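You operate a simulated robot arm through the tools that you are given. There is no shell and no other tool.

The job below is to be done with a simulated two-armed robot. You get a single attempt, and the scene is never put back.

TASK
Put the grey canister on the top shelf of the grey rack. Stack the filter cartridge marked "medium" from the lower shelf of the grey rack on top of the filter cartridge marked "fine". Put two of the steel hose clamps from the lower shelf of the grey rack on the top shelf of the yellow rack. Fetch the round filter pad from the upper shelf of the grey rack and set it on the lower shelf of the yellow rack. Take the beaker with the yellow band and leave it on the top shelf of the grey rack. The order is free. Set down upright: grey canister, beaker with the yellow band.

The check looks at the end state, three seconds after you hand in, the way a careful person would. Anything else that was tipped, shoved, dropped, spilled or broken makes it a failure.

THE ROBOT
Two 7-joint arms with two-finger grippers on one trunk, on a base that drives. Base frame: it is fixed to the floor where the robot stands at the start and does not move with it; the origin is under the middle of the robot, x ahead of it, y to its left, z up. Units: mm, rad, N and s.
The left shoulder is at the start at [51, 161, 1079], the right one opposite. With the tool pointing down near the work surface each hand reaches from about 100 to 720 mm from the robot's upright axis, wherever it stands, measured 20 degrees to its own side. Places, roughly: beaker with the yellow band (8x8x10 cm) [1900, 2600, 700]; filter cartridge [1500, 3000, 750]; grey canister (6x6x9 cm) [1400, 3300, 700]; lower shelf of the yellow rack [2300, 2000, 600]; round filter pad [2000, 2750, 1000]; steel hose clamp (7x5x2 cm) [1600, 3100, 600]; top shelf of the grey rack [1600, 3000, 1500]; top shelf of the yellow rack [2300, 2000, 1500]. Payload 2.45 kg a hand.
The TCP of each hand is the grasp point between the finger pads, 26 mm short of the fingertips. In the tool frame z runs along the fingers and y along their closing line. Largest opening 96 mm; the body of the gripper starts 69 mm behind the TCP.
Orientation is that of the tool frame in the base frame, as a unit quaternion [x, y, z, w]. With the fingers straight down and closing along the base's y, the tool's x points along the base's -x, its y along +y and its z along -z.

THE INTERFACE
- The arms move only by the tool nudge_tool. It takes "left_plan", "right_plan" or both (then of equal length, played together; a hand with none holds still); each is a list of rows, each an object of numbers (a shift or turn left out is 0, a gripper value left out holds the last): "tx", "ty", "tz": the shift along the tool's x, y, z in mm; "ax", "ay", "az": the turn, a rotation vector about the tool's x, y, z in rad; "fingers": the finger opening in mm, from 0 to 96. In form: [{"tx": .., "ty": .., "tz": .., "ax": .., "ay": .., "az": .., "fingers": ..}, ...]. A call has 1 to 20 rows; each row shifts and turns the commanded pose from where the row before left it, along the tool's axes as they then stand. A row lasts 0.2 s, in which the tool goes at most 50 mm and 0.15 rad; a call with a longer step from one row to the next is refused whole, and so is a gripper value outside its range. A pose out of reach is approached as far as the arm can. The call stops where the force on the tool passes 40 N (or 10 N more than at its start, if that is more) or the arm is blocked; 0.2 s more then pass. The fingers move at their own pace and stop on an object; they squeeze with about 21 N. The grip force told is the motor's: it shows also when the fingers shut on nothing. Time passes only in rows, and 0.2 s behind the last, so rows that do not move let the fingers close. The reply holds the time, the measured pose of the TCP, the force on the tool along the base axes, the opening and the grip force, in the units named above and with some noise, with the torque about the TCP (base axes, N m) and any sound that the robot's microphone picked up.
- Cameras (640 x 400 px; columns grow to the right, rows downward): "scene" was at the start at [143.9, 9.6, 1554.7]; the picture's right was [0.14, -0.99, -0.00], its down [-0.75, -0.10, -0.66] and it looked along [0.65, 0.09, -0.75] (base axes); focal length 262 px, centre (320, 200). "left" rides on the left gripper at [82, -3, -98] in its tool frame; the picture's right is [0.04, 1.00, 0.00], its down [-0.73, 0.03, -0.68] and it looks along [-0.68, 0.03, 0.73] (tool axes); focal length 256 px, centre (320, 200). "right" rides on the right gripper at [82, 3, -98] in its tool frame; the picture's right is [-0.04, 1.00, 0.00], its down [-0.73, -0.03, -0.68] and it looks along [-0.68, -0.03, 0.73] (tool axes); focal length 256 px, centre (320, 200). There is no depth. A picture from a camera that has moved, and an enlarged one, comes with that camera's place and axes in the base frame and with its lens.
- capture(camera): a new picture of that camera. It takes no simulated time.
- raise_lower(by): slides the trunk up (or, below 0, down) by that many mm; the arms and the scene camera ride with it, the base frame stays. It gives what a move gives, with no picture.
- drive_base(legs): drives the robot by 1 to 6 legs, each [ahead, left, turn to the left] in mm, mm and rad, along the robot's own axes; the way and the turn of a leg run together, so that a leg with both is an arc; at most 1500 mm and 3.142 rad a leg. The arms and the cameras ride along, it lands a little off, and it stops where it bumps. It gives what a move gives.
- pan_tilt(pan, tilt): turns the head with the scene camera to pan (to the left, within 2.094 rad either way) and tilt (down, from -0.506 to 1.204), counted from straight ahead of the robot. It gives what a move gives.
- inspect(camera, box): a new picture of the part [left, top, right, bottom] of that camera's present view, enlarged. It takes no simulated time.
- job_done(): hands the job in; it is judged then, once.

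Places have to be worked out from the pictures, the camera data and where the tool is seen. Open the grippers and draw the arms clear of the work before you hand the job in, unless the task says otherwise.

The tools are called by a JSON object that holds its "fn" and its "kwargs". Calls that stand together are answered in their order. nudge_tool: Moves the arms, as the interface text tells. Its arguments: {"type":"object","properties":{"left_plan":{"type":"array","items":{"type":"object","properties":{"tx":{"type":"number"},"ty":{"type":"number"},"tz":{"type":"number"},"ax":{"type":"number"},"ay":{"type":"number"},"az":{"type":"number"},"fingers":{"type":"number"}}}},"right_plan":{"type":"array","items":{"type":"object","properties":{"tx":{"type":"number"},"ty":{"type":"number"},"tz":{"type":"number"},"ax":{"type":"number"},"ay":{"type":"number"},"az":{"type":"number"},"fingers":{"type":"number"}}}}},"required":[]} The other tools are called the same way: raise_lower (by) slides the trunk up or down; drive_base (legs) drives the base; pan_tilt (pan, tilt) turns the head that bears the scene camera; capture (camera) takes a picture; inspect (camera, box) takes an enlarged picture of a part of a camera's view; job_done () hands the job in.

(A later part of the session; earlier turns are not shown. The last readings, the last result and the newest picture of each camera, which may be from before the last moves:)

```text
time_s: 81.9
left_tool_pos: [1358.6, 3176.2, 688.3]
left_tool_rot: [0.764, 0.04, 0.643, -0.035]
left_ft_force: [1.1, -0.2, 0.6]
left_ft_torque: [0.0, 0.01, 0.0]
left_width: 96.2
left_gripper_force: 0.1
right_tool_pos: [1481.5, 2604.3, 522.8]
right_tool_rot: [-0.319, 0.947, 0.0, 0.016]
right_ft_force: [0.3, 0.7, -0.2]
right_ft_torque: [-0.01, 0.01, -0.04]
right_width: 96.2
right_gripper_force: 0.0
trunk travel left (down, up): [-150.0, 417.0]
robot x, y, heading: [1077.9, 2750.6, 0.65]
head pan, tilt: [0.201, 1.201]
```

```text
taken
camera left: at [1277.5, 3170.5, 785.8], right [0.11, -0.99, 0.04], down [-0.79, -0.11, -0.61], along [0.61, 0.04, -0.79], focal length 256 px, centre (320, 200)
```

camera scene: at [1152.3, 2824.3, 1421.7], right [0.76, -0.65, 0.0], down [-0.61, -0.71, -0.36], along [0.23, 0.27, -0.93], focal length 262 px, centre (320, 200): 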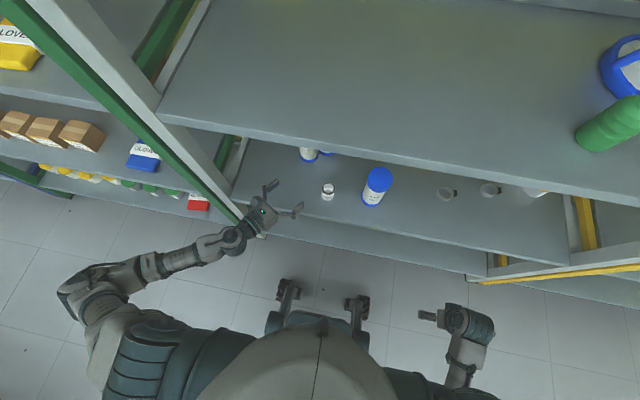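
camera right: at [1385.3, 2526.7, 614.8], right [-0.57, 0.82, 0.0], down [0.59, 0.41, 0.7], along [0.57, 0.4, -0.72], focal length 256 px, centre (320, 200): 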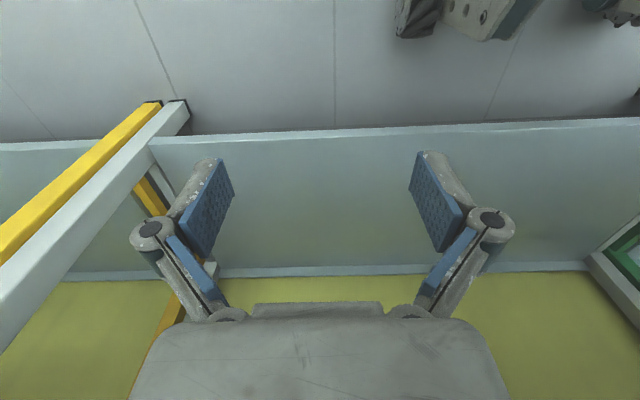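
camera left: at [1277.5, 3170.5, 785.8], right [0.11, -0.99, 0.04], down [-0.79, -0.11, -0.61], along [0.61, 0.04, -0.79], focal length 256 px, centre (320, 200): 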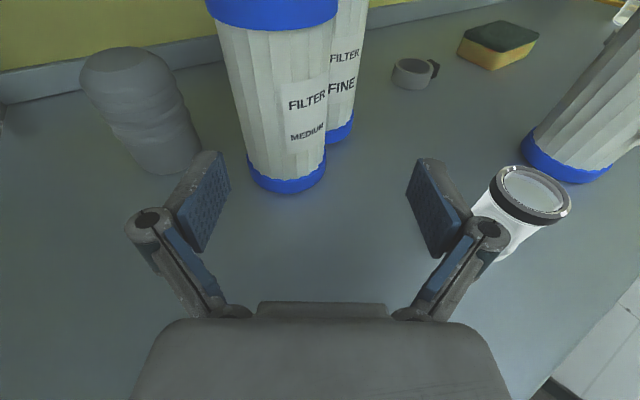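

MEDIUM is now about 83 mm ahead and 24 mm left of the TCP, with about 20 mm to spare beside the canister and 5 mm beside FINE. I'll advance 79 mm with the fingers at 90, then check.

{"fn": "nudge_tool", "kwargs": {"left_plan": [{"ty": -24, "tz": 14.8, "tx": 2.6, "fingers": 90}, {"tz": 15.8, "tx": 2.7}, {"tz": 15.8, "tx": 2.7}, {"tz": 15.8, "tx": 2.7}, {"tz": 15.8, "tx": 2.7}, {}]}}

{"fn": "capture", "kwargs": {"camera": "left"}}

```text
time_s: 83.3
left_tool_pos: [1435.7, 3207.7, 690.9]
left_tool_rot: [0.763, 0.04, 0.644, -0.036]
left_ft_force: [-0.1, -1.0, 0.5]
left_ft_torque: [0.0, 0.02, -0.01]
left_width: 89.8
left_gripper_force: 0.1
right_tool_pos: [1479.0, 2604.5, 523.0]
right_tool_rot: [-0.32, 0.947, 0.001, 0.017]
right_ft_force: [0.5, 0.3, 0.1]
right_ft_torque: [0.0, 0.01, -0.04]
right_width: 96.1
right_gripper_force: 0.1
trunk travel left (down, up): [-150.0, 417.0]
robot x, y, heading: [1076.4, 2748.1, 0.648]
head pan, tilt: [0.201, 1.201]
```

```text
taken
camera left: at [1352.9, 3201.5, 787.0], right [0.11, -0.99, 0.04], down [-0.79, -0.11, -0.61], along [0.61, 0.04, -0.79], focal length 256 px, centre (320, 200)
```

left: 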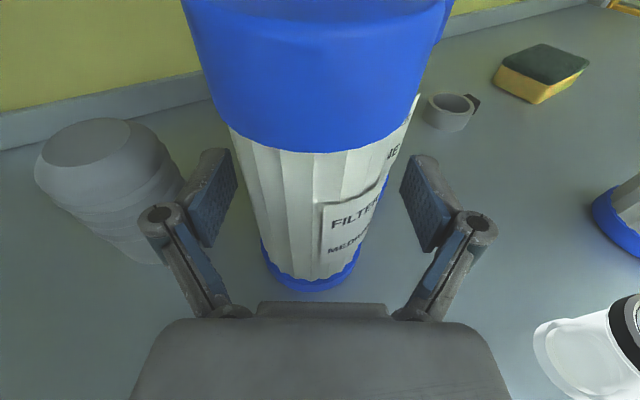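

MEDIUM sits between the fingers with no contact forces. I'll close on it.

{"fn": "nudge_tool", "kwargs": {"left_plan": [{"fingers": 30}, {}, {}, {}]}}

{"fn": "capture", "kwargs": {"camera": "left"}}

```text
time_s: 84.3
left_tool_pos: [1435.3, 3207.6, 689.6]
left_tool_rot: [0.764, 0.039, 0.644, -0.036]
left_ft_force: [1.2, 0.2, 0.7]
left_ft_torque: [-0.12, -0.07, 0.07]
left_width: 65.8
left_gripper_force: 21.1
right_tool_pos: [1480.1, 2603.6, 522.9]
right_tool_rot: [-0.32, 0.947, 0.001, 0.017]
right_ft_force: [-0.6, -0.7, -0.1]
right_ft_torque: [0.03, 0.01, -0.03]
right_width: 95.8
right_gripper_force: 0.1
trunk travel left (down, up): [-150.0, 417.0]
robot x, y, heading: [1075.6, 2750.8, 0.65]
head pan, tilt: [0.201, 1.201]
```

```text
taken
camera left: at [1352.8, 3201.6, 787.0], right [0.11, -0.99, 0.04], down [-0.79, -0.11, -0.61], along [0.61, 0.04, -0.79], focal length 256 px, centre (320, 200)
```

left: 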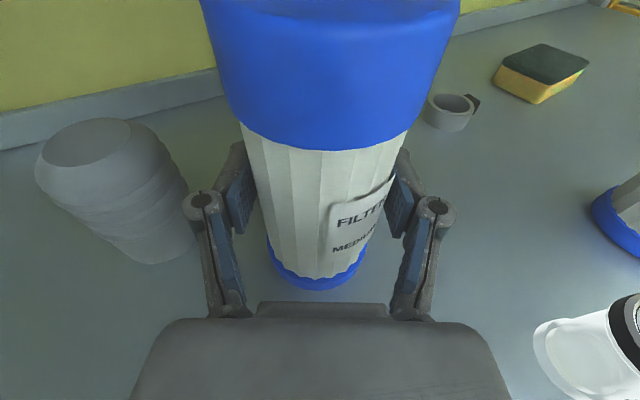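

MEDIUM is gripped firmly (65.8 mm, 21 N) and the canister is untouched. I'll lift slowly by 170 mm.

{"fn": "nudge_tool", "kwargs": {"left_plan": [{"tx": 14, "tz": -2.4}, {"tx": 14, "tz": -2.4}, {"tx": 14, "tz": -2.4}, {"tx": 14, "tz": -2.4}, {"tx": 14, "tz": -2.4}, {"tx": 14, "tz": -2.4}, {"tx": 14, "tz": -2.4}, {"tx": 14, "tz": -2.4}, {"tx": 14, "tz": -2.4}, {"tx": 14, "tz": -2.4}, {"tx": 14, "tz": -2.4}, {"tx": 14, "tz": -2.4}, {}]}}

{"fn": "capture", "kwargs": {"camera": "left"}}

{"fn": "capture", "kwargs": {"camera": "scene"}}

```text
time_s: 87.1
left_tool_pos: [1423.3, 3185.4, 853.9]
left_tool_rot: [0.77, 0.035, 0.637, -0.029]
left_ft_force: [0.0, 0.3, -0.9]
left_ft_torque: [0.01, 0.04, 0.0]
left_width: 65.4
left_gripper_force: 21.0
right_tool_pos: [1475.5, 2597.8, 524.7]
right_tool_rot: [-0.319, 0.947, 0.005, 0.025]
right_ft_force: [0.2, 0.8, 0.5]
right_ft_torque: [0.02, -0.01, 0.0]
right_width: 95.8
right_gripper_force: 0.1
trunk travel left (down, up): [-150.0, 417.0]
robot x, y, heading: [1076.9, 2751.7, 0.647]
head pan, tilt: [0.201, 1.201]
```

```text
taken
camera left: at [1342.2, 3181.2, 953.5], right [0.1, -0.99, 0.04], down [-0.8, -0.1, -0.59], along [0.59, 0.03, -0.8], focal length 256 px, centre (320, 200)
```

left: 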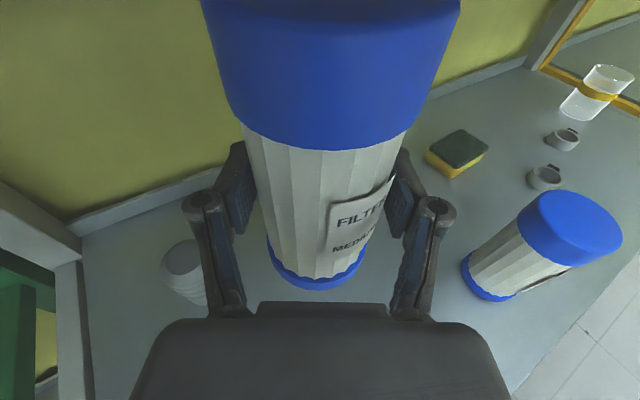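

```text
taken
camera scene: at [1223.6, 2858.7, 1424.8], right [0.75, -0.66, -0.01], down [-0.61, -0.7, -0.38], along [0.24, 0.29, -0.93], focal length 262 px, centre (320, 200)
```

scene: 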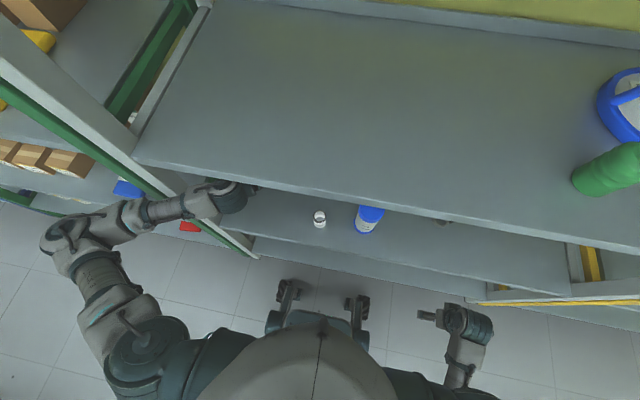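

MEDIUM is still held, but the TCP is about 25 mm off and the whole robot seems slightly tilted, so the forearm is probably pressing on something. I'll zoom in before doing anything.

{"fn": "inspect", "kwargs": {"camera": "scene", "box": [20, 120, 280, 280]}}

{"fn": "pan_tilt", "kwargs": {"pan": 0.8, "tilt": 0.9}}

{"fn": "capture", "kwargs": {"camera": "scene"}}

```text
2.46 times, centred on (150, 200) of scene
camera zoom: at [1223.6, 2858.7, 1424.8], right [0.75, -0.66, -0.01], down [-0.61, -0.7, -0.38], along [0.24, 0.29, -0.93], focal length 646 px, centre (738, 200)
```

zoom: 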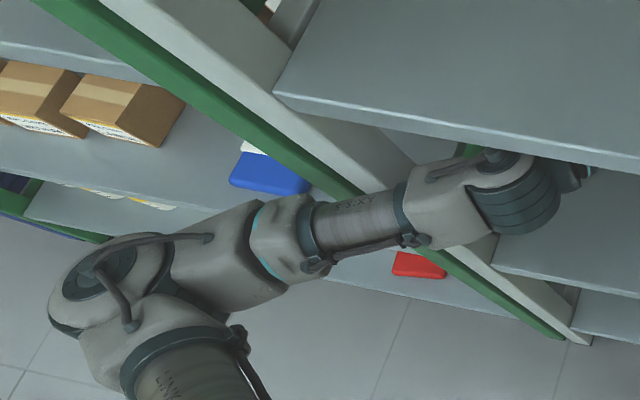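

```text
time_s: 88.1
left_tool_pos: [1423.3, 3185.2, 856.9]
left_tool_rot: [0.769, 0.035, 0.637, -0.03]
left_ft_force: [0.0, -0.2, -1.9]
left_ft_torque: [0.0, 0.0, 0.0]
left_width: 65.7
left_gripper_force: 21.6
right_tool_pos: [1476.0, 2598.2, 525.9]
right_tool_rot: [-0.32, 0.947, 0.006, 0.024]
right_ft_force: [-0.3, -0.5, 0.7]
right_ft_torque: [-0.01, 0.02, 0.0]
right_width: 96.2
right_gripper_force: 0.2
trunk travel left (down, up): [-150.0, 417.0]
robot x, y, heading: [1074.5, 2748.6, 0.654]
head pan, tilt: [0.799, 0.901]
```

```text
taken
camera scene: at [1194.5, 2890.7, 1445.2], right [0.99, -0.12, 0.01], down [-0.09, -0.77, -0.64], along [0.08, 0.63, -0.77], focal length 262 px, centre (320, 200)
```

scene: 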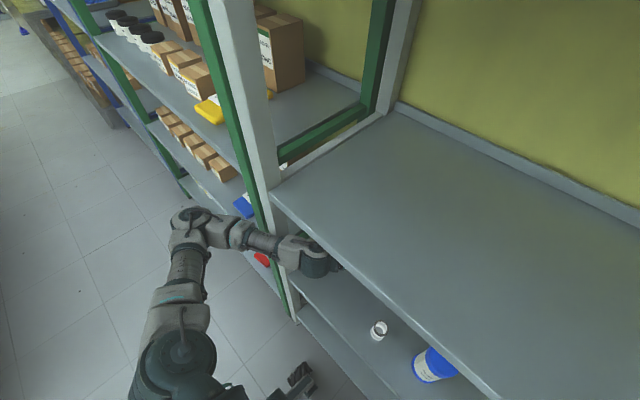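

The forearm link is pressing against the front-left post, because the yawed hand makes the forearm cross in front of it. MEDIUM is clear above everything, so I'll drive straight back out while holding it.

{"fn": "drive_base", "kwargs": {"legs": [[-200, 0, 0]]}}

{"fn": "capture", "kwargs": {"camera": "scene"}}

{"fn": "capture", "kwargs": {"camera": "left"}}

```text
time_s: 89.7
left_tool_pos: [1271.2, 3081.6, 861.3]
left_tool_rot: [0.763, 0.04, 0.644, -0.038]
left_ft_force: [-0.4, -1.1, -0.4]
left_ft_torque: [0.0, 0.03, -0.02]
left_width: 65.7
left_gripper_force: 20.8
right_tool_pos: [1318.0, 2480.1, 522.5]
right_tool_rot: [-0.321, 0.947, 0.001, 0.018]
right_ft_force: [0.4, -0.2, -0.3]
right_ft_torque: [0.02, 0.0, 0.0]
right_width: 96.0
right_gripper_force: 0.0
trunk travel left (down, up): [-150.0, 417.0]
robot x, y, heading: [913.6, 2626.5, 0.655]
head pan, tilt: [0.799, 0.901]
```

```text
taken
camera scene: at [1044.0, 2797.4, 1441.6], right [0.99, -0.12, 0.0], down [-0.09, -0.78, -0.62], along [0.07, 0.61, -0.79], focal length 262 px, centre (320, 200)
```

scene: 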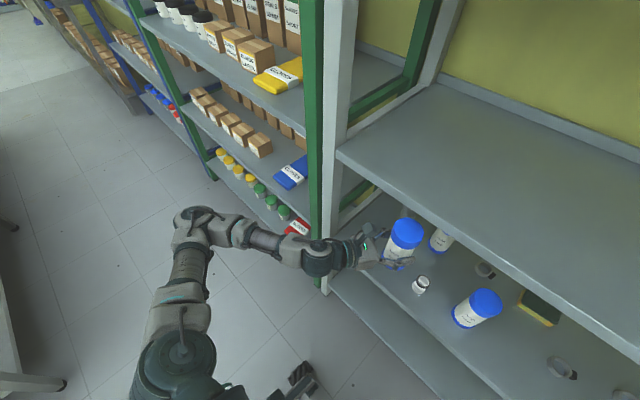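

```text
taken
camera left: at [1189.9, 3075.3, 959.5], right [0.12, -0.99, 0.03], down [-0.78, -0.11, -0.61], along [0.61, 0.04, -0.79], focal length 256 px, centre (320, 200)
```

left: 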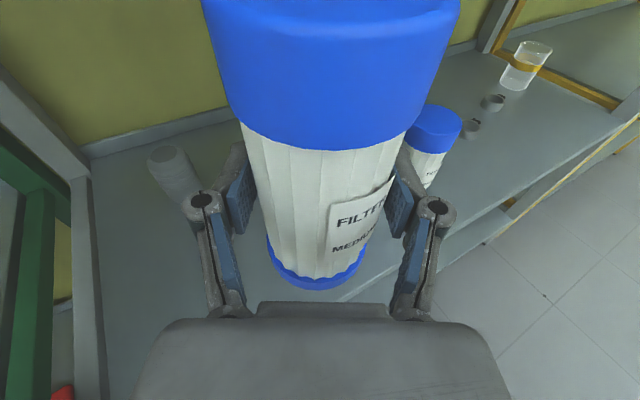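

MEDIUM is still firmly held and everything is level again. I'll back off a little more and turn the hand square to the rack in free space.

{"fn": "drive_base", "kwargs": {"legs": [[-130, 0, 0]]}}

{"fn": "nudge_tool", "kwargs": {"left_plan": [{"ax": 0.1064, "az": -0.0184}, {"ax": 0.1064, "az": -0.0184}, {"ax": 0.1064, "az": -0.0184}, {"ax": 0.1064, "az": -0.0184}, {"ax": 0.1064, "az": -0.0184}, {}]}}

{"fn": "pan_tilt", "kwargs": {"pan": 0.3, "tilt": 1.1}}

{"fn": "capture", "kwargs": {"camera": "scene"}}

```text
time_s: 91.0
left_tool_pos: [1164.0, 3002.2, 864.8]
left_tool_rot: [0.762, 0.041, 0.645, -0.04]
left_ft_force: [-1.7, -0.2, -0.4]
left_ft_torque: [-0.01, 0.03, 0.01]
left_width: 65.8
left_gripper_force: 20.9
right_tool_pos: [1214.3, 2401.3, 523.7]
right_tool_rot: [-0.321, 0.947, 0.002, 0.02]
right_ft_force: [0.2, 0.3, 0.8]
right_ft_torque: [-0.01, -0.06, -0.01]
right_width: 96.1
right_gripper_force: 0.0
trunk travel left (down, up): [-150.0, 417.0]
robot x, y, heading: [812.0, 2545.8, 0.655]
head pan, tilt: [0.799, 0.901]
```

```text
time_s: 92.4
left_tool_pos: [1165.1, 3000.0, 865.9]
left_tool_rot: [0.722, 0.243, 0.612, -0.211]
left_ft_force: [-0.3, 0.4, -2.0]
left_ft_torque: [0.0, -0.01, 0.03]
left_width: 65.8
left_gripper_force: 20.6
right_tool_pos: [1214.1, 2399.9, 522.9]
right_tool_rot: [-0.322, 0.946, 0.004, 0.019]
right_ft_force: [-0.8, -1.1, 1.1]
right_ft_torque: [-0.01, 0.0, 0.01]
right_width: 96.0
right_gripper_force: 0.2
trunk travel left (down, up): [-150.0, 417.0]
robot x, y, heading: [811.1, 2552.6, 0.659]
head pan, tilt: [0.799, 0.901]
```

```text
time_s: 93.3
left_tool_pos: [1164.7, 2999.8, 865.0]
left_tool_rot: [0.722, 0.243, 0.613, -0.211]
left_ft_force: [0.7, -0.7, -1.7]
left_ft_torque: [0.01, 0.0, -0.01]
left_width: 65.9
left_gripper_force: 21.5
right_tool_pos: [1213.7, 2400.9, 523.3]
right_tool_rot: [-0.323, 0.946, 0.003, 0.018]
right_ft_force: [-0.7, -0.7, 0.3]
right_ft_torque: [0.02, 0.0, 0.03]
right_width: 95.9
right_gripper_force: 0.1
trunk travel left (down, up): [-150.0, 417.0]
robot x, y, heading: [807.7, 2549.4, 0.656]
head pan, tilt: [0.3, 1.1]
```

```text
taken
camera scene: at [969.8, 2693.5, 1427.7], right [0.82, -0.57, 0.0], down [-0.51, -0.73, -0.45], along [0.26, 0.37, -0.89], focal length 262 px, centre (320, 200)
```

scene: 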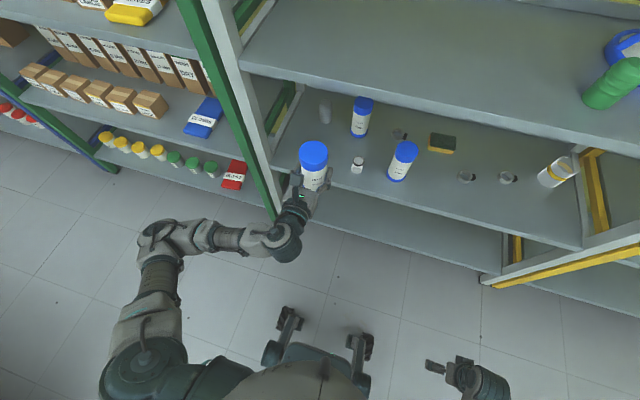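

The hand is square to the rack now, with MEDIUM upright. I'll zoom in on FINE and the held cartridge for the next placement.

{"fn": "inspect", "kwargs": {"camera": "scene", "box": [280, 80, 440, 220]}}

{"fn": "capture", "kwargs": {"camera": "left"}}

```text
2.86 times, centred on (360, 150) of scene
camera zoom: at [969.8, 2693.5, 1427.7], right [0.82, -0.57, 0.0], down [-0.51, -0.73, -0.45], along [0.26, 0.37, -0.89], focal length 749 px, centre (206, 343)
```

zoom: 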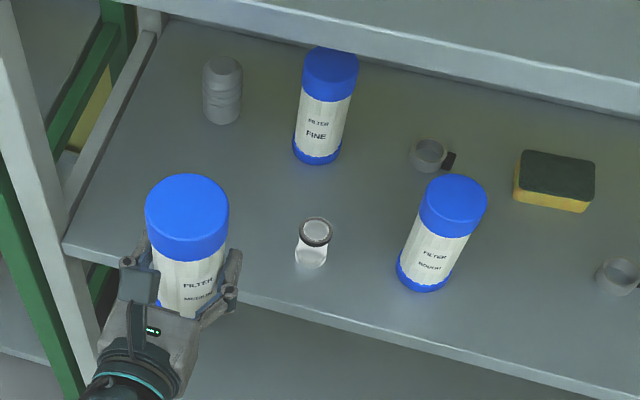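

```text
taken
camera left: at [1097.0, 2951.7, 961.9], right [0.61, -0.79, 0.03], down [-0.61, -0.5, -0.61], along [0.5, 0.36, -0.79], focal length 256 px, centre (320, 200)
```

left: 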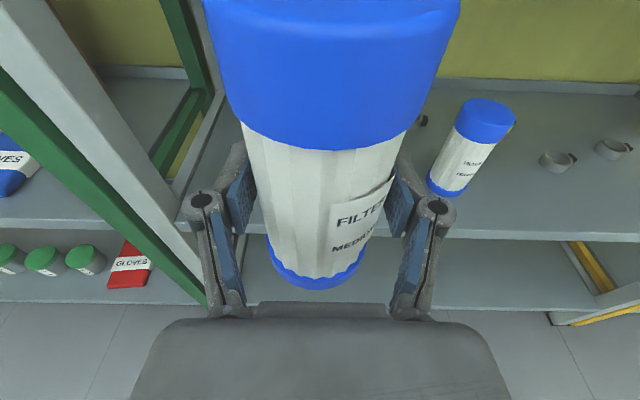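

FINE is at (≈3135, 1618), and the held MEDIUM's axis is 4 mm ahead of the TCP. I'll shift right 54 mm and drive in 330 mm in two steps, keeping the cartridge's base (z≈799) above FINE's top (772).

{"fn": "drive_base", "kwargs": {"legs": [[0, -54, 0], [200, 0, 0]]}}

{"fn": "drive_base", "kwargs": {"legs": [[120, 0, 0]]}}

{"fn": "capture", "kwargs": {"camera": "scene"}}

{"fn": "capture", "kwargs": {"camera": "left"}}

```text
time_s: 95.5
left_tool_pos: [1373.0, 3064.1, 867.9]
left_tool_rot: [0.724, 0.237, 0.611, -0.216]
left_ft_force: [1.7, -2.0, -2.0]
left_ft_torque: [0.0, 0.02, 0.14]
left_width: 65.9
left_gripper_force: 21.1
right_tool_pos: [1418.7, 2468.8, 515.9]
right_tool_rot: [-0.323, 0.946, 0.012, 0.016]
right_ft_force: [-0.2, -1.0, 0.1]
right_ft_torque: [0.08, 0.04, 0.0]
right_width: 96.0
right_gripper_force: 0.0
trunk travel left (down, up): [-150.0, 417.0]
robot x, y, heading: [1009.3, 2620.3, 0.662]
head pan, tilt: [0.3, 1.1]
```

```text
time_s: 96.7
left_tool_pos: [1449.6, 3156.8, 864.6]
left_tool_rot: [0.721, 0.246, 0.614, -0.207]
left_ft_force: [-0.9, 1.1, -2.2]
left_ft_torque: [0.04, -0.01, -0.08]
left_width: 65.8
left_gripper_force: 21.3
right_tool_pos: [1500.9, 2556.0, 526.7]
right_tool_rot: [-0.323, 0.946, -0.001, 0.022]
right_ft_force: [0.5, 0.7, -0.8]
right_ft_torque: [-0.07, -0.07, -0.01]
right_width: 96.0
right_gripper_force: 0.0
trunk travel left (down, up): [-150.0, 417.0]
robot x, y, heading: [1099.9, 2698.2, 0.662]
head pan, tilt: [0.3, 1.1]
```

```text
taken
camera scene: at [1251.4, 2858.0, 1427.1], right [0.82, -0.57, 0.01], down [-0.51, -0.74, -0.45], along [0.26, 0.36, -0.89], focal length 262 px, centre (320, 200)
```

scene: 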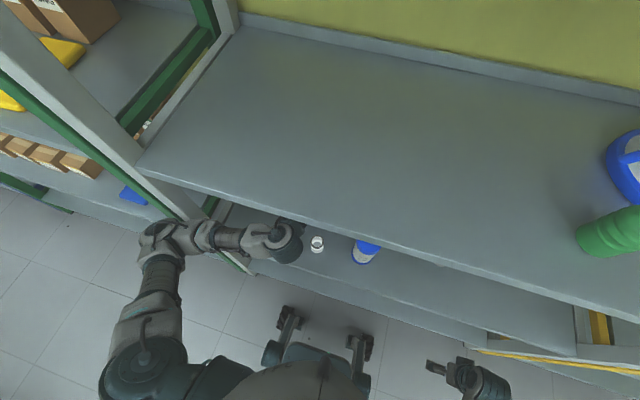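

```text
taken
camera left: at [1380.9, 3108.8, 961.2], right [0.61, -0.79, 0.04], down [-0.61, -0.5, -0.62], along [0.51, 0.35, -0.79], focal length 256 px, centre (320, 200)
```

left: 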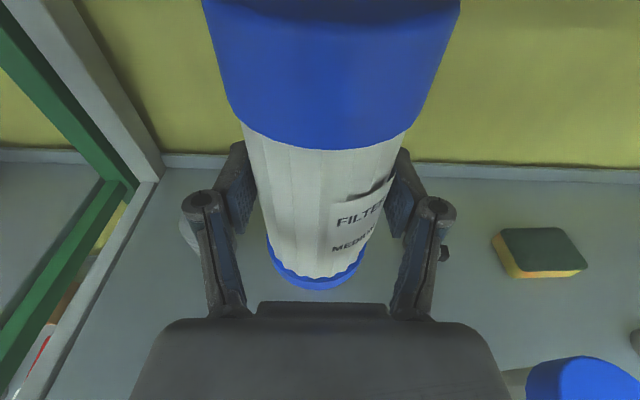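

{"fn": "inspect", "kwargs": {"camera": "scene", "box": [100, 170, 340, 320]}}

{"fn": "nudge_tool", "kwargs": {"left_plan": [{}, {}, {}]}}

```text
2.67 times, centred on (220, 245) of scene
camera zoom: at [1251.4, 2858.0, 1427.1], right [0.82, -0.57, 0.01], down [-0.51, -0.74, -0.45], along [0.26, 0.36, -0.89], focal length 699 px, centre (587, 80)
```

zoom: 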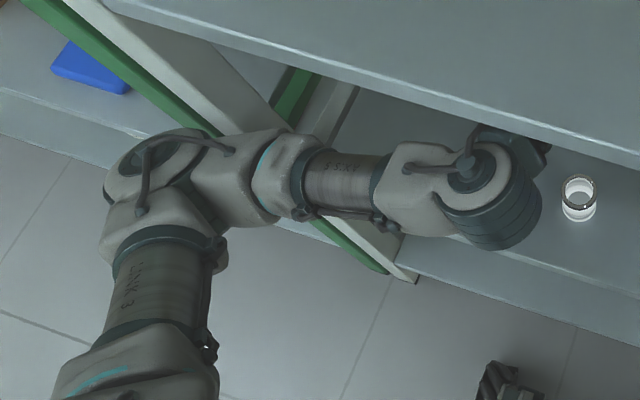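

```text
time_s: 97.5
left_tool_pos: [1448.5, 3152.3, 868.6]
left_tool_rot: [0.72, 0.244, 0.614, -0.21]
left_ft_force: [-0.8, 0.3, -2.2]
left_ft_torque: [0.0, -0.01, -0.06]
left_width: 65.6
left_gripper_force: 20.9
right_tool_pos: [1501.9, 2553.9, 526.9]
right_tool_rot: [-0.323, 0.946, 0.002, 0.022]
right_ft_force: [-0.1, 0.9, 0.1]
right_ft_torque: [-0.02, -0.03, -0.03]
right_width: 96.0
right_gripper_force: 0.1
trunk travel left (down, up): [-150.0, 417.0]
robot x, y, heading: [1096.0, 2697.5, 0.663]
head pan, tilt: [0.3, 1.1]
```

The elbow sits right at the post (l≈1885), so pushing further from here is unsafe. I'll back off 60 mm, shift the base 100 mm right so the elbow passes inside the post, then move the hand back left relative to the robot.

{"fn": "drive_base", "kwargs": {"legs": [[-70, 0, 0], [0, -100, -0.006]]}}

{"fn": "nudge_tool", "kwargs": {"left_plan": [{"ty": -16}, {"ty": -16}, {"ty": -16}, {"ty": -16}, {"ty": -16}, {"ty": -16}, {}]}}

{"fn": "capture", "kwargs": {"camera": "scene"}}

```text
time_s: 99.3
left_tool_pos: [1441.8, 3049.7, 862.5]
left_tool_rot: [0.719, 0.249, 0.617, -0.2]
left_ft_force: [-2.2, 3.3, -2.2]
left_ft_torque: [0.0, -0.04, -0.24]
left_width: 65.8
left_gripper_force: 20.9
right_tool_pos: [1495.2, 2444.0, 533.2]
right_tool_rot: [-0.322, 0.946, -0.008, 0.026]
right_ft_force: [-0.8, 1.9, 0.4]
right_ft_torque: [-0.19, -0.03, 0.0]
right_width: 96.2
right_gripper_force: 0.2
trunk travel left (down, up): [-150.0, 417.0]
robot x, y, heading: [1104.3, 2585.0, 0.654]
head pan, tilt: [0.3, 1.1]
```

```text
time_s: 100.9
left_tool_pos: [1390.3, 3113.0, 869.6]
left_tool_rot: [0.722, 0.242, 0.614, -0.209]
left_ft_force: [0.1, -0.5, -2.6]
left_ft_torque: [-0.02, 0.01, -0.06]
left_width: 65.8
left_gripper_force: 21.0
right_tool_pos: [1499.5, 2435.7, 527.1]
right_tool_rot: [-0.321, 0.947, 0.004, 0.023]
right_ft_force: [-1.1, 0.7, -0.2]
right_ft_torque: [0.01, 0.0, -0.02]
right_width: 96.3
right_gripper_force: 0.0
trunk travel left (down, up): [-150.0, 417.0]
robot x, y, heading: [1098.5, 2587.6, 0.654]
head pan, tilt: [0.3, 1.1]
```

```text
taken
camera scene: at [1246.7, 2747.8, 1427.0], right [0.82, -0.58, 0.01], down [-0.51, -0.73, -0.45], along [0.27, 0.36, -0.89], focal length 262 px, centre (320, 200)
```

scene: 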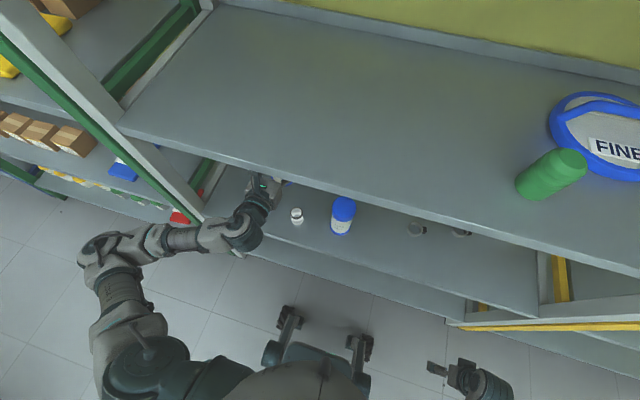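

The elbow is now further back (about 2670), so driving 95 mm in keeps it about 60 mm in front of the post. I'll do that and re-check.

{"fn": "drive_base", "kwargs": {"legs": [[95, 0, 0]]}}

{"fn": "capture", "kwargs": {"camera": "scene"}}

{"fn": "nudge_tool", "kwargs": {"left_plan": [{}, {}, {}]}}

```text
time_s: 102.0
left_tool_pos: [1478.4, 3149.6, 874.6]
left_tool_rot: [0.723, 0.236, 0.613, -0.216]
left_ft_force: [1.1, 0.1, -2.4]
left_ft_torque: [-0.01, 0.03, 0.02]
left_width: 65.9
left_gripper_force: 21.0
right_tool_pos: [1582.9, 2478.6, 519.7]
right_tool_rot: [-0.32, 0.947, 0.013, 0.019]
right_ft_force: [0.2, -0.3, -0.5]
right_ft_torque: [0.0, 0.07, -0.01]
right_width: 96.1
right_gripper_force: 0.1
trunk travel left (down, up): [-150.0, 417.0]
robot x, y, heading: [1177.0, 2633.8, 0.656]
head pan, tilt: [0.3, 1.1]
```

```text
taken
camera scene: at [1347.0, 2769.3, 1427.6], right [0.81, -0.58, -0.01], down [-0.52, -0.72, -0.45], along [0.25, 0.38, -0.89], focal length 262 px, centre (320, 200)
```

scene: 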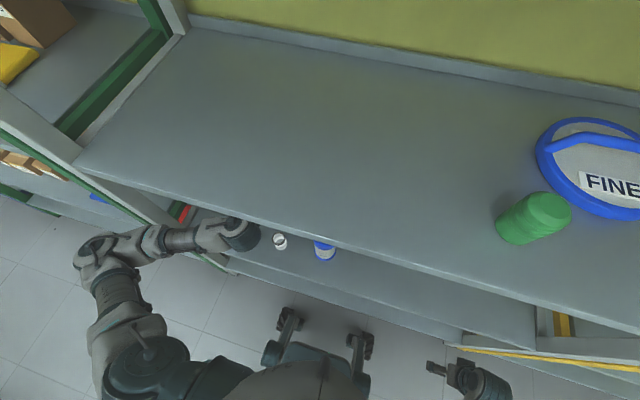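

```text
time_s: 102.8
left_tool_pos: [1475.1, 3149.6, 876.4]
left_tool_rot: [0.721, 0.237, 0.615, -0.215]
left_ft_force: [1.1, -0.3, -1.6]
left_ft_torque: [0.0, 0.04, 0.06]
left_width: 65.8
left_gripper_force: 20.8
right_tool_pos: [1581.6, 2478.6, 522.0]
right_tool_rot: [-0.322, 0.947, 0.01, 0.023]
right_ft_force: [-0.8, -1.2, -0.2]
right_ft_torque: [-0.01, 0.03, 0.0]
right_width: 96.0
right_gripper_force: 0.1
trunk travel left (down, up): [-150.0, 417.0]
robot x, y, heading: [1178.6, 2631.8, 0.655]
head pan, tilt: [0.3, 1.1]
```

{"fn": "inspect", "kwargs": {"camera": "scene", "box": [60, 170, 320, 330]}}

{"fn": "capture", "kwargs": {"camera": "left"}}

```text
2.46 times, centred on (190, 250) of scene
camera zoom: at [1342.2, 2772.9, 1427.9], right [0.81, -0.58, -0.01], down [-0.52, -0.72, -0.45], along [0.26, 0.37, -0.89], focal length 646 px, centre (640, 77)
```

zoom: 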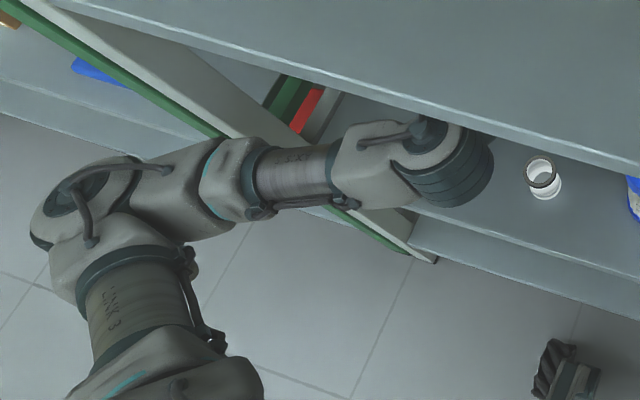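

```text
taken
camera left: at [1407.7, 3099.4, 970.5], right [0.61, -0.79, 0.02], down [-0.61, -0.49, -0.62], along [0.5, 0.37, -0.78], focal length 256 px, centre (320, 200)
```

left: 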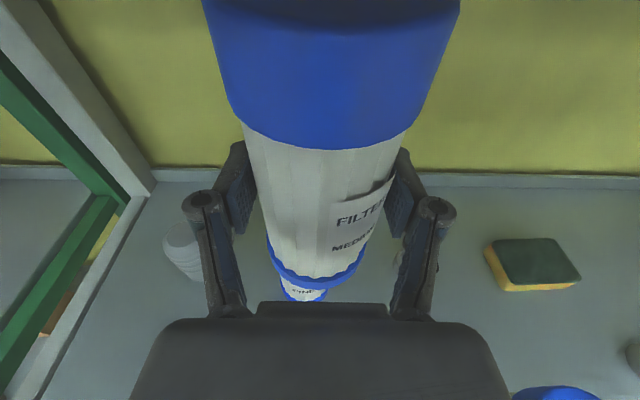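

FINE's lower part is visible directly beneath the held MEDIUM, which gives a direct alignment measure. I'll zoom in on it.

{"fn": "inspect", "kwargs": {"camera": "left", "box": [230, 240, 400, 310]}}

```text
3.76 times, centred on (315, 275) of left
camera zoom: at [1407.7, 3099.4, 970.5], right [0.61, -0.79, 0.02], down [-0.61, -0.49, -0.62], along [0.5, 0.37, -0.78], focal length 964 px, centre (339, -82)
```

zoom: 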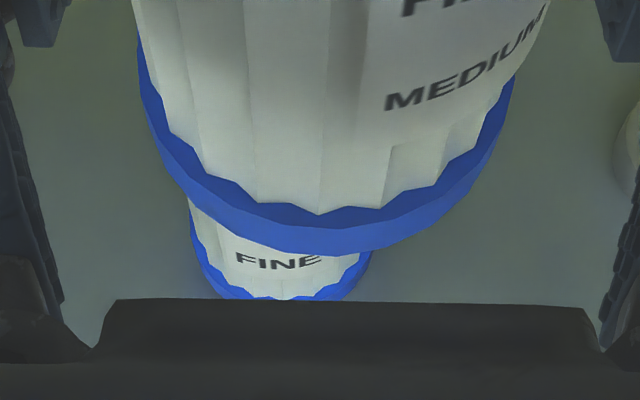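

From this view FINE's axis lies about 46–48 mm deeper and 14 mm left of the held MEDIUM's base, which agrees with my earlier estimate. I'll make that small shift and level the hand.

{"fn": "nudge_tool", "kwargs": {"left_plan": [{"ay": -0.019, "az": -0.0146}, {"tx": 1.7, "ty": -3.65, "tz": 11.4}, {"tx": 1.7, "ty": -3.65, "tz": 11.4}, {"tx": 1.7, "ty": -3.65, "tz": 11.4}, {"tx": 1.7, "ty": -3.65, "tz": 11.4}, {}, {}]}}

{"fn": "inspect", "kwargs": {"camera": "left", "box": [230, 240, 400, 310]}}

{"fn": "capture", "kwargs": {"camera": "scene"}}

```text
time_s: 104.4
left_tool_pos: [1499.7, 3192.8, 874.5]
left_tool_rot: [0.725, 0.246, 0.61, -0.206]
left_ft_force: [0.3, -0.1, -1.3]
left_ft_torque: [-0.03, 0.03, 0.02]
left_width: 65.8
left_gripper_force: 21.0
right_tool_pos: [1578.3, 2482.1, 524.7]
right_tool_rot: [-0.32, 0.947, 0.009, 0.023]
right_ft_force: [0.0, 0.4, -0.6]
right_ft_torque: [0.02, 0.0, 0.01]
right_width: 96.0
right_gripper_force: 0.1
trunk travel left (down, up): [-150.0, 417.0]
robot x, y, heading: [1179.5, 2633.8, 0.65]
head pan, tilt: [0.3, 1.1]
```

```text
3.76 times, centred on (315, 275) of left
camera zoom: at [1432.0, 3144.8, 969.7], right [0.61, -0.79, 0.04], down [-0.61, -0.51, -0.61], along [0.5, 0.35, -0.79], focal length 964 px, centre (339, -82)
```

zoom: 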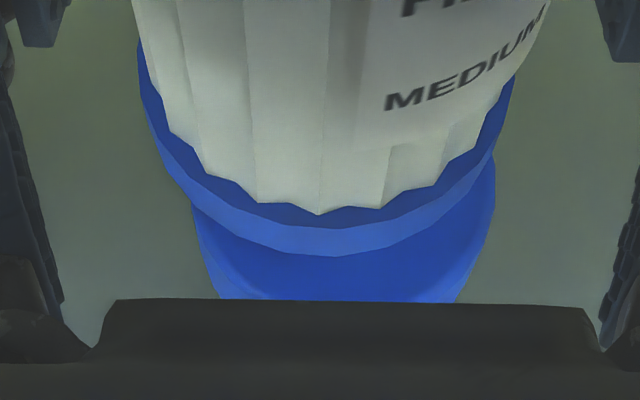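

```text
taken
camera scene: at [1337.9, 2779.4, 1427.7], right [0.81, -0.58, 0.0], down [-0.52, -0.73, -0.45], along [0.26, 0.37, -0.89], focal length 262 px, centre (320, 200)
```

scene: 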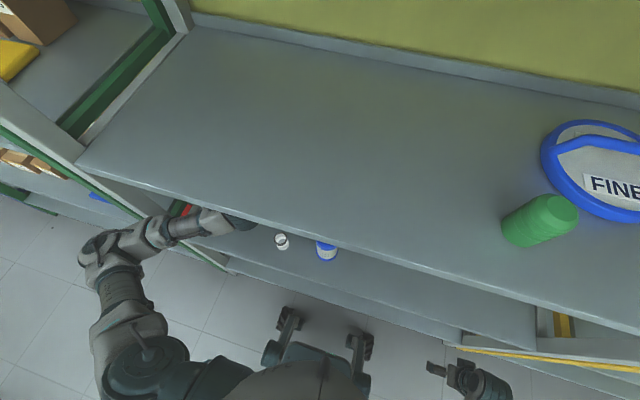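

By the tangent edges, FINE is only about 2 mm deeper and 4.3 mm right of MEDIUM. I'll correct that and lower 30 mm.

{"fn": "nudge_tool", "kwargs": {"left_plan": [{"ty": 4.3, "tz": 2, "tx": 0.3}, {}, {"tx": -7.4, "tz": 1.3}, {"tx": -7.4, "tz": 1.3}, {"tx": -7.4, "tz": 1.3}, {"tx": -7.4, "tz": 1.3}, {}]}}

{"fn": "inspect", "kwargs": {"camera": "left", "box": [230, 240, 400, 310]}}

```text
time_s: 106.0
left_tool_pos: [1502.9, 3192.7, 841.8]
left_tool_rot: [0.725, 0.246, 0.609, -0.205]
left_ft_force: [-0.6, 0.0, -2.1]
left_ft_torque: [-0.03, 0.01, 0.0]
left_width: 65.6
left_gripper_force: 20.9
right_tool_pos: [1577.7, 2482.0, 525.6]
right_tool_rot: [-0.321, 0.947, 0.008, 0.024]
right_ft_force: [-0.1, -0.6, -0.2]
right_ft_torque: [0.01, -0.04, 0.01]
right_width: 95.9
right_gripper_force: 0.1
trunk travel left (down, up): [-150.0, 417.0]
robot x, y, heading: [1178.8, 2634.8, 0.655]
head pan, tilt: [0.3, 1.1]
```

```text
3.76 times, centred on (315, 275) of left
camera zoom: at [1435.3, 3144.8, 939.1], right [0.61, -0.79, 0.04], down [-0.61, -0.51, -0.61], along [0.5, 0.35, -0.79], focal length 964 px, centre (339, -82)
```

zoom: 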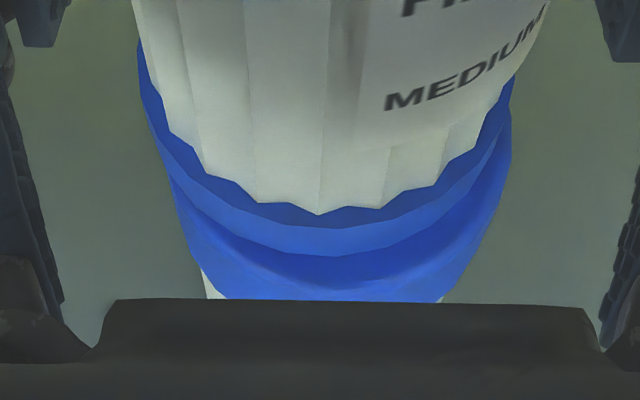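

The offset is down to about 2.7 mm to the right. I'll correct that and lower gently until contact shows in the force reading.

{"fn": "nudge_tool", "kwargs": {"left_plan": [{"ty": 2.5}, {"tx": -1.5, "tz": 0.26}, {"tx": -1.5, "tz": 0.26}, {"tx": -1, "tz": 0.17}, {}]}}

```text
time_s: 107.2
left_tool_pos: [1504.2, 3189.5, 840.5]
left_tool_rot: [0.724, 0.246, 0.611, -0.206]
left_ft_force: [-1.7, -0.1, 9.7]
left_ft_torque: [0.14, 0.27, -0.02]
left_width: 65.7
left_gripper_force: 20.9
right_tool_pos: [1578.4, 2480.7, 525.1]
right_tool_rot: [-0.321, 0.947, 0.007, 0.024]
right_ft_force: [0.3, 0.8, 0.2]
right_ft_torque: [0.01, 0.03, 0.01]
right_width: 96.1
right_gripper_force: 0.1
trunk travel left (down, up): [-150.0, 417.0]
robot x, y, heading: [1175.5, 2634.6, 0.652]
head pan, tilt: [0.3, 1.1]
```

The force rose by about 12 N, so MEDIUM is resting on FINE. I'll ease the pressure slightly and open the fingers.

{"fn": "nudge_tool", "kwargs": {"left_plan": [{"tx": 0.8, "tz": -0.14}, {"fingers": 70}, {"fingers": 76}, {"fingers": 86}, {}, {}]}}

{"fn": "capture", "kwargs": {"camera": "left"}}

{"fn": "inspect", "kwargs": {"camera": "left", "box": [230, 240, 400, 310]}}

```text
time_s: 108.6
left_tool_pos: [1505.5, 3190.2, 838.7]
left_tool_rot: [0.724, 0.247, 0.61, -0.206]
left_ft_force: [-0.4, 0.6, 1.0]
left_ft_torque: [-0.05, 0.01, -0.01]
left_width: 85.9
left_gripper_force: 0.0
right_tool_pos: [1577.8, 2483.9, 524.6]
right_tool_rot: [-0.32, 0.947, 0.007, 0.023]
right_ft_force: [-0.1, -0.6, 0.7]
right_ft_torque: [-0.02, -0.01, -0.01]
right_width: 96.0
right_gripper_force: 0.2
trunk travel left (down, up): [-150.0, 417.0]
robot x, y, heading: [1175.7, 2635.1, 0.651]
head pan, tilt: [0.3, 1.1]
```

```text
taken
camera left: at [1437.8, 3143.1, 936.1], right [0.61, -0.79, 0.04], down [-0.61, -0.51, -0.61], along [0.5, 0.35, -0.79], focal length 256 px, centre (320, 200)
```

left: 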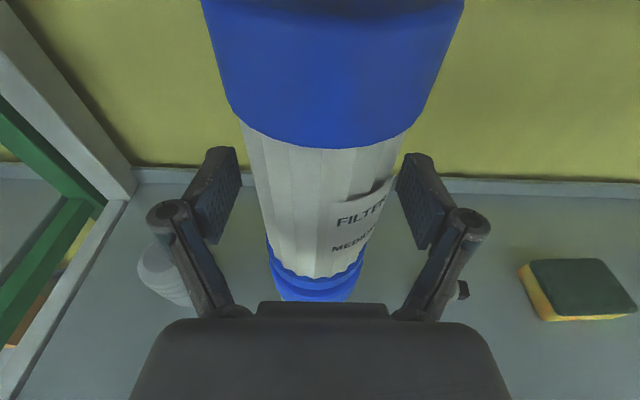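

```text
3.76 times, centred on (315, 275) of left
camera zoom: at [1437.8, 3143.1, 936.1], right [0.61, -0.79, 0.04], down [-0.61, -0.51, -0.61], along [0.5, 0.35, -0.79], focal length 964 px, centre (339, -82)
```

zoom: 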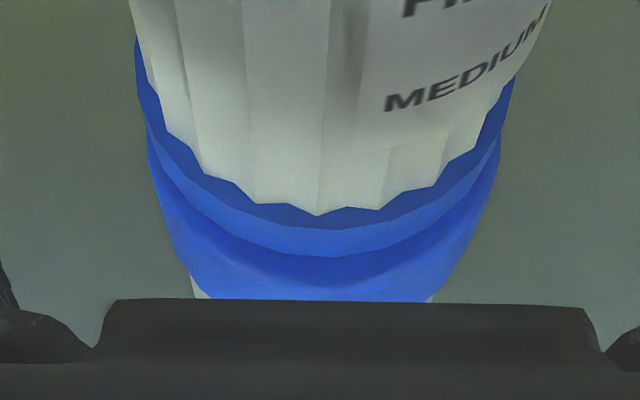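

MEDIUM stands squarely on FINE (the two rims are concentric in the view). I'll withdraw the hand straight back slowly.

{"fn": "nudge_tool", "kwargs": {"left_plan": [{"tz": -11.8, "tx": -2.05}, {"tz": -11.8, "tx": -2.05}, {"tz": -11.8, "tx": -2.05}, {"tz": -11.8, "tx": -2.05}, {"tz": -11.8, "tx": -2.05}, {"tz": -11.8, "tx": -2.05}, {"tz": -11.8, "tx": -2.05}, {}]}}

{"fn": "capture", "kwargs": {"camera": "left"}}

```text
time_s: 110.4
left_tool_pos: [1444.0, 3144.2, 835.8]
left_tool_rot: [0.724, 0.247, 0.61, -0.206]
left_ft_force: [0.2, 0.2, -0.3]
left_ft_torque: [0.01, 0.01, 0.01]
left_width: 86.2
left_gripper_force: 0.1
left hand out of reach, approached as far as the arm can: row 7
right_tool_pos: [1578.7, 2482.0, 524.6]
right_tool_rot: [-0.32, 0.947, 0.008, 0.023]
right_ft_force: [0.6, -1.2, -0.8]
right_ft_torque: [0.02, -0.01, 0.05]
right_width: 96.0
right_gripper_force: 0.1
trunk travel left (down, up): [-150.0, 417.0]
robot x, y, heading: [1176.0, 2634.1, 0.649]
head pan, tilt: [0.3, 1.1]
```

```text
taken
camera left: at [1377.4, 3097.1, 932.5], right [0.61, -0.79, 0.04], down [-0.61, -0.51, -0.61], along [0.5, 0.35, -0.79], focal length 256 px, centre (320, 200)
```

left: 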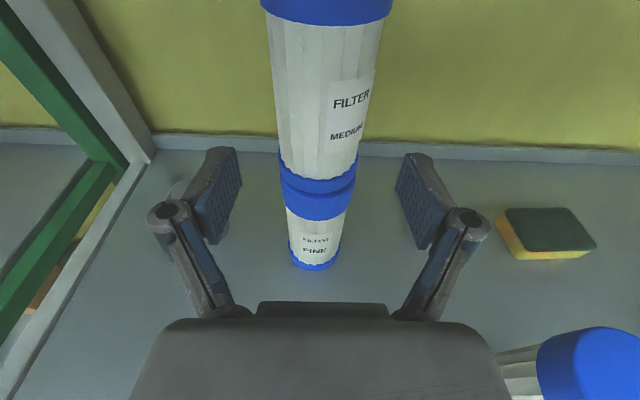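

The stack stands well: MEDIUM on FINE, aligned. I'll back straight out with the base.

{"fn": "drive_base", "kwargs": {"legs": [[-300, 0, 0]]}}

{"fn": "pan_tilt", "kwargs": {"pan": 0.1, "tilt": 0.9}}

{"fn": "capture", "kwargs": {"camera": "scene"}}

{"fn": "capture", "kwargs": {"camera": "left"}}

```text
time_s: 112.4
left_tool_pos: [1210.6, 2966.6, 836.4]
left_tool_rot: [0.724, 0.246, 0.611, -0.206]
left_ft_force: [-0.4, 0.0, 0.3]
left_ft_torque: [-0.02, 0.0, 0.02]
left_width: 85.5
left_gripper_force: 0.0
right_tool_pos: [1344.2, 2302.8, 524.6]
right_tool_rot: [-0.321, 0.947, 0.008, 0.023]
right_ft_force: [-0.5, -0.6, -0.2]
right_ft_torque: [0.03, 0.0, -0.02]
right_width: 96.2
right_gripper_force: 0.0
trunk travel left (down, up): [-150.0, 417.0]
robot x, y, heading: [942.1, 2456.9, 0.653]
head pan, tilt: [0.3, 1.1]
```

```text
time_s: 113.1
left_tool_pos: [1209.5, 2964.7, 836.3]
left_tool_rot: [0.724, 0.246, 0.611, -0.206]
left_ft_force: [0.4, 0.3, 0.0]
left_ft_torque: [0.01, -0.04, 0.02]
left_width: 86.1
left_gripper_force: 0.0
right_tool_pos: [1343.7, 2303.4, 525.2]
right_tool_rot: [-0.321, 0.947, 0.008, 0.023]
right_ft_force: [-0.6, 0.5, 0.4]
right_ft_torque: [-0.03, 0.0, -0.02]
right_width: 95.9
right_gripper_force: 0.0
trunk travel left (down, up): [-150.0, 417.0]
robot x, y, heading: [943.7, 2453.0, 0.654]
head pan, tilt: [0.099, 0.901]
```

```text
taken
camera scene: at [1120.7, 2602.8, 1441.5], right [0.68, -0.73, 0.0], down [-0.57, -0.54, -0.62], along [0.45, 0.42, -0.79], focal length 262 px, centre (320, 200)
```

scene: 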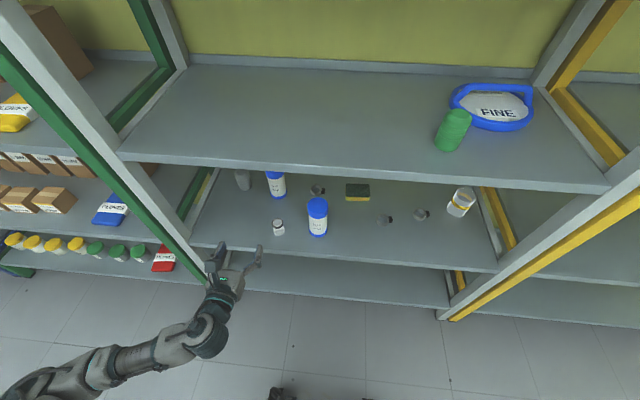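

```text
taken
camera left: at [1142.9, 2917.6, 933.7], right [0.61, -0.79, 0.04], down [-0.61, -0.51, -0.61], along [0.5, 0.35, -0.79], focal length 256 px, centre (320, 200)
```

left: 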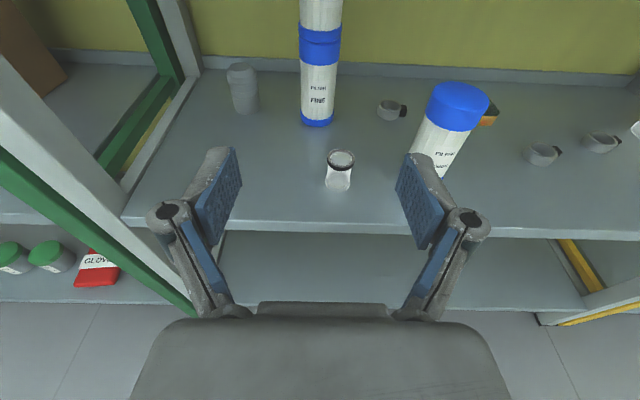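

The stack is good and everything else is upright. The canister stands near the left post, where the left elbow would foul, so I'll take it with the right hand (its elbow swings out to the free side). I'll bring the right hand forward and up first.

{"fn": "nudge_tool", "kwargs": {"right_plan": [{"tx": -30, "ty": 20, "tz": -27}, {"tx": -30, "ty": 20, "tz": -27}, {"tx": -30, "ty": 20, "tz": -27}, {"tx": -30, "ty": 20, "tz": -27}, {"tx": -30, "ty": 20, "tz": -27}, {"tx": -30, "ty": 20, "tz": -27}, {"tx": -30, "ty": 20, "tz": -27}, {"tx": -30, "ty": 20, "tz": -27}, {}]}}

{"fn": "nudge_tool", "kwargs": {"right_plan": [{"ay": -0.14}, {"ay": -0.14}, {"ay": -0.14}, {"ay": -0.14}, {"ay": -0.14}, {"ay": -0.14}, {"ay": -0.14}, {"ay": -0.14}, {"ay": -0.14}, {"ay": -0.14}, {}]}}

{"fn": "capture", "kwargs": {"camera": "scene"}}

```text
time_s: 115.1
left_tool_pos: [1210.3, 2964.3, 836.8]
left_tool_rot: [0.724, 0.247, 0.61, -0.206]
left_ft_force: [-0.1, 0.2, -0.3]
left_ft_torque: [-0.02, -0.01, 0.02]
left_width: 86.1
left_gripper_force: 0.0
right_tool_pos: [1428.3, 2569.7, 752.1]
right_tool_rot: [-0.32, 0.947, 0.007, 0.024]
right_ft_force: [0.0, 0.4, 0.4]
right_ft_torque: [0.01, 0.0, -0.03]
right_width: 95.9
right_gripper_force: 0.1
trunk travel left (down, up): [-150.0, 417.0]
robot x, y, heading: [944.3, 2459.4, 0.657]
head pan, tilt: [0.099, 0.901]
```

```text
time_s: 117.5
left_tool_pos: [1210.0, 2965.5, 837.1]
left_tool_rot: [0.724, 0.247, 0.61, -0.206]
left_ft_force: [-0.2, 0.8, 0.6]
left_ft_torque: [-0.01, -0.06, 0.02]
left_width: 86.1
left_gripper_force: 0.0
right_tool_pos: [1450.4, 2590.0, 741.0]
right_tool_rot: [-0.24, 0.709, 0.212, 0.629]
right_ft_force: [-0.5, -0.4, 0.1]
right_ft_torque: [0.0, 0.01, 0.0]
right_width: 96.2
right_gripper_force: 0.1
right hand out of reach, approached as far as the arm can: row 5, 6, 7
trunk travel left (down, up): [-150.0, 417.0]
robot x, y, heading: [944.8, 2457.9, 0.651]
head pan, tilt: [0.099, 0.901]
```

```text
taken
camera scene: at [1122.0, 2603.3, 1441.4], right [0.68, -0.73, 0.0], down [-0.57, -0.54, -0.62], along [0.45, 0.42, -0.79], focal length 262 px, centre (320, 200)
```

scene: 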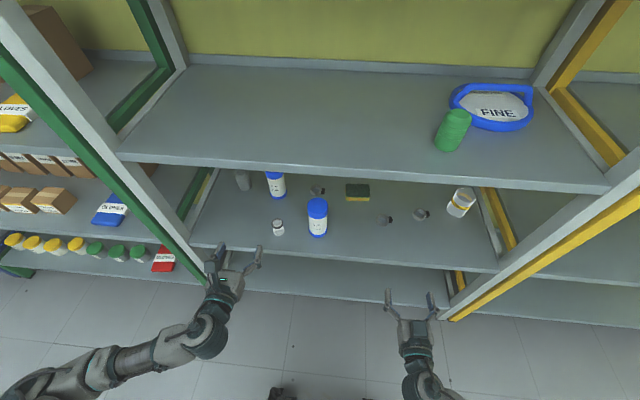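

The right hand is level and forward. Now I'll roll it 180° (mirror direction) so its camera is on top.

{"fn": "nudge_tool", "kwargs": {"right_plan": [{"az": -0.15}, {"az": -0.15}, {"az": -0.15}, {"az": -0.15}, {"az": -0.15}, {"az": -0.15}, {"az": -0.15}, {"az": -0.15}, {"az": -0.15}, {"az": -0.15}, {"az": -0.0708}, {}]}}

{"fn": "nudge_tool", "kwargs": {"right_plan": [{"az": -0.15}, {"az": -0.15}, {"az": -0.15}, {"az": -0.15}, {"az": -0.15}, {"az": -0.15}, {"az": -0.15}, {"az": -0.15}, {"az": -0.15}, {"az": -0.15}, {"az": -0.0708}, {}]}}

{"fn": "capture", "kwargs": {"camera": "scene"}}

{"fn": "capture", "kwargs": {"camera": "right"}}

```text
time_s: 120.1
left_tool_pos: [1210.6, 2964.8, 837.6]
left_tool_rot: [0.724, 0.247, 0.61, -0.206]
left_ft_force: [0.3, -0.1, 0.7]
left_ft_torque: [0.02, 0.02, -0.04]
left_width: 86.4
left_gripper_force: 0.0
right_tool_pos: [1448.8, 2588.7, 741.5]
right_tool_rot: [0.671, -0.331, 0.295, -0.595]
right_ft_force: [0.1, 0.1, -0.1]
right_ft_torque: [0.02, -0.01, -0.01]
right_width: 96.2
right_gripper_force: 0.1
trunk travel left (down, up): [-150.0, 417.0]
robot x, y, heading: [942.2, 2457.8, 0.657]
head pan, tilt: [0.099, 0.901]
```

```text
time_s: 122.7
left_tool_pos: [1211.6, 2965.1, 837.4]
left_tool_rot: [0.724, 0.246, 0.611, -0.206]
left_ft_force: [0.0, -0.2, -0.5]
left_ft_torque: [-0.01, -0.03, -0.03]
left_width: 86.3
left_gripper_force: 0.2
right_tool_pos: [1449.2, 2589.6, 742.2]
right_tool_rot: [0.708, 0.24, 0.629, -0.213]
right_ft_force: [0.5, 1.0, 1.1]
right_ft_torque: [-0.02, -0.01, 0.01]
right_width: 95.9
right_gripper_force: 0.2
trunk travel left (down, up): [-150.0, 417.0]
robot x, y, heading: [946.0, 2455.8, 0.654]
head pan, tilt: [0.099, 0.901]
```

```text
taken
camera scene: at [1121.9, 2603.3, 1441.4], right [0.68, -0.73, 0.0], down [-0.57, -0.54, -0.62], along [0.45, 0.42, -0.79], focal length 262 px, centre (320, 200)
```

scene: 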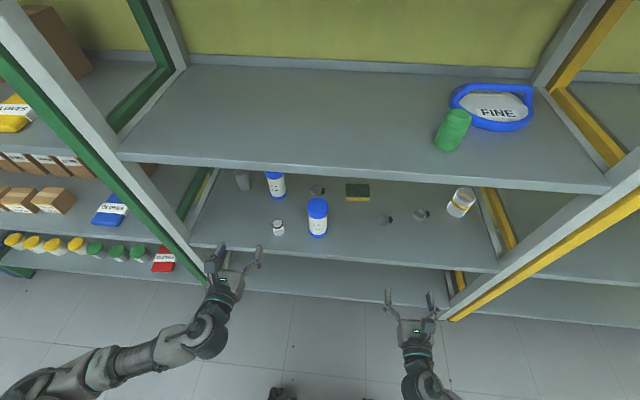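

```text
taken
camera right: at [1381.3, 2532.7, 836.1], right [0.6, -0.8, -0.04], down [-0.62, -0.44, -0.65], along [0.5, 0.41, -0.76], focal length 256 px, centre (320, 200)
```

right: 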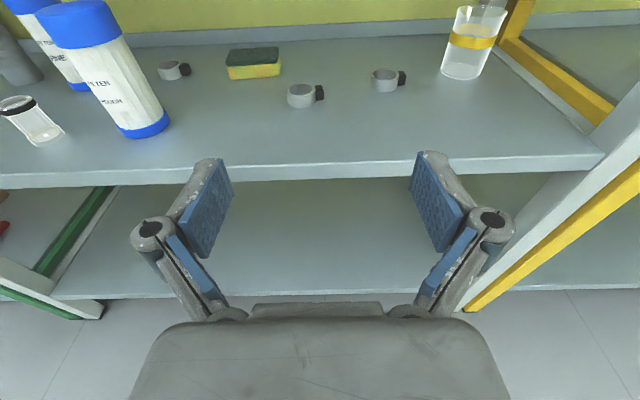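

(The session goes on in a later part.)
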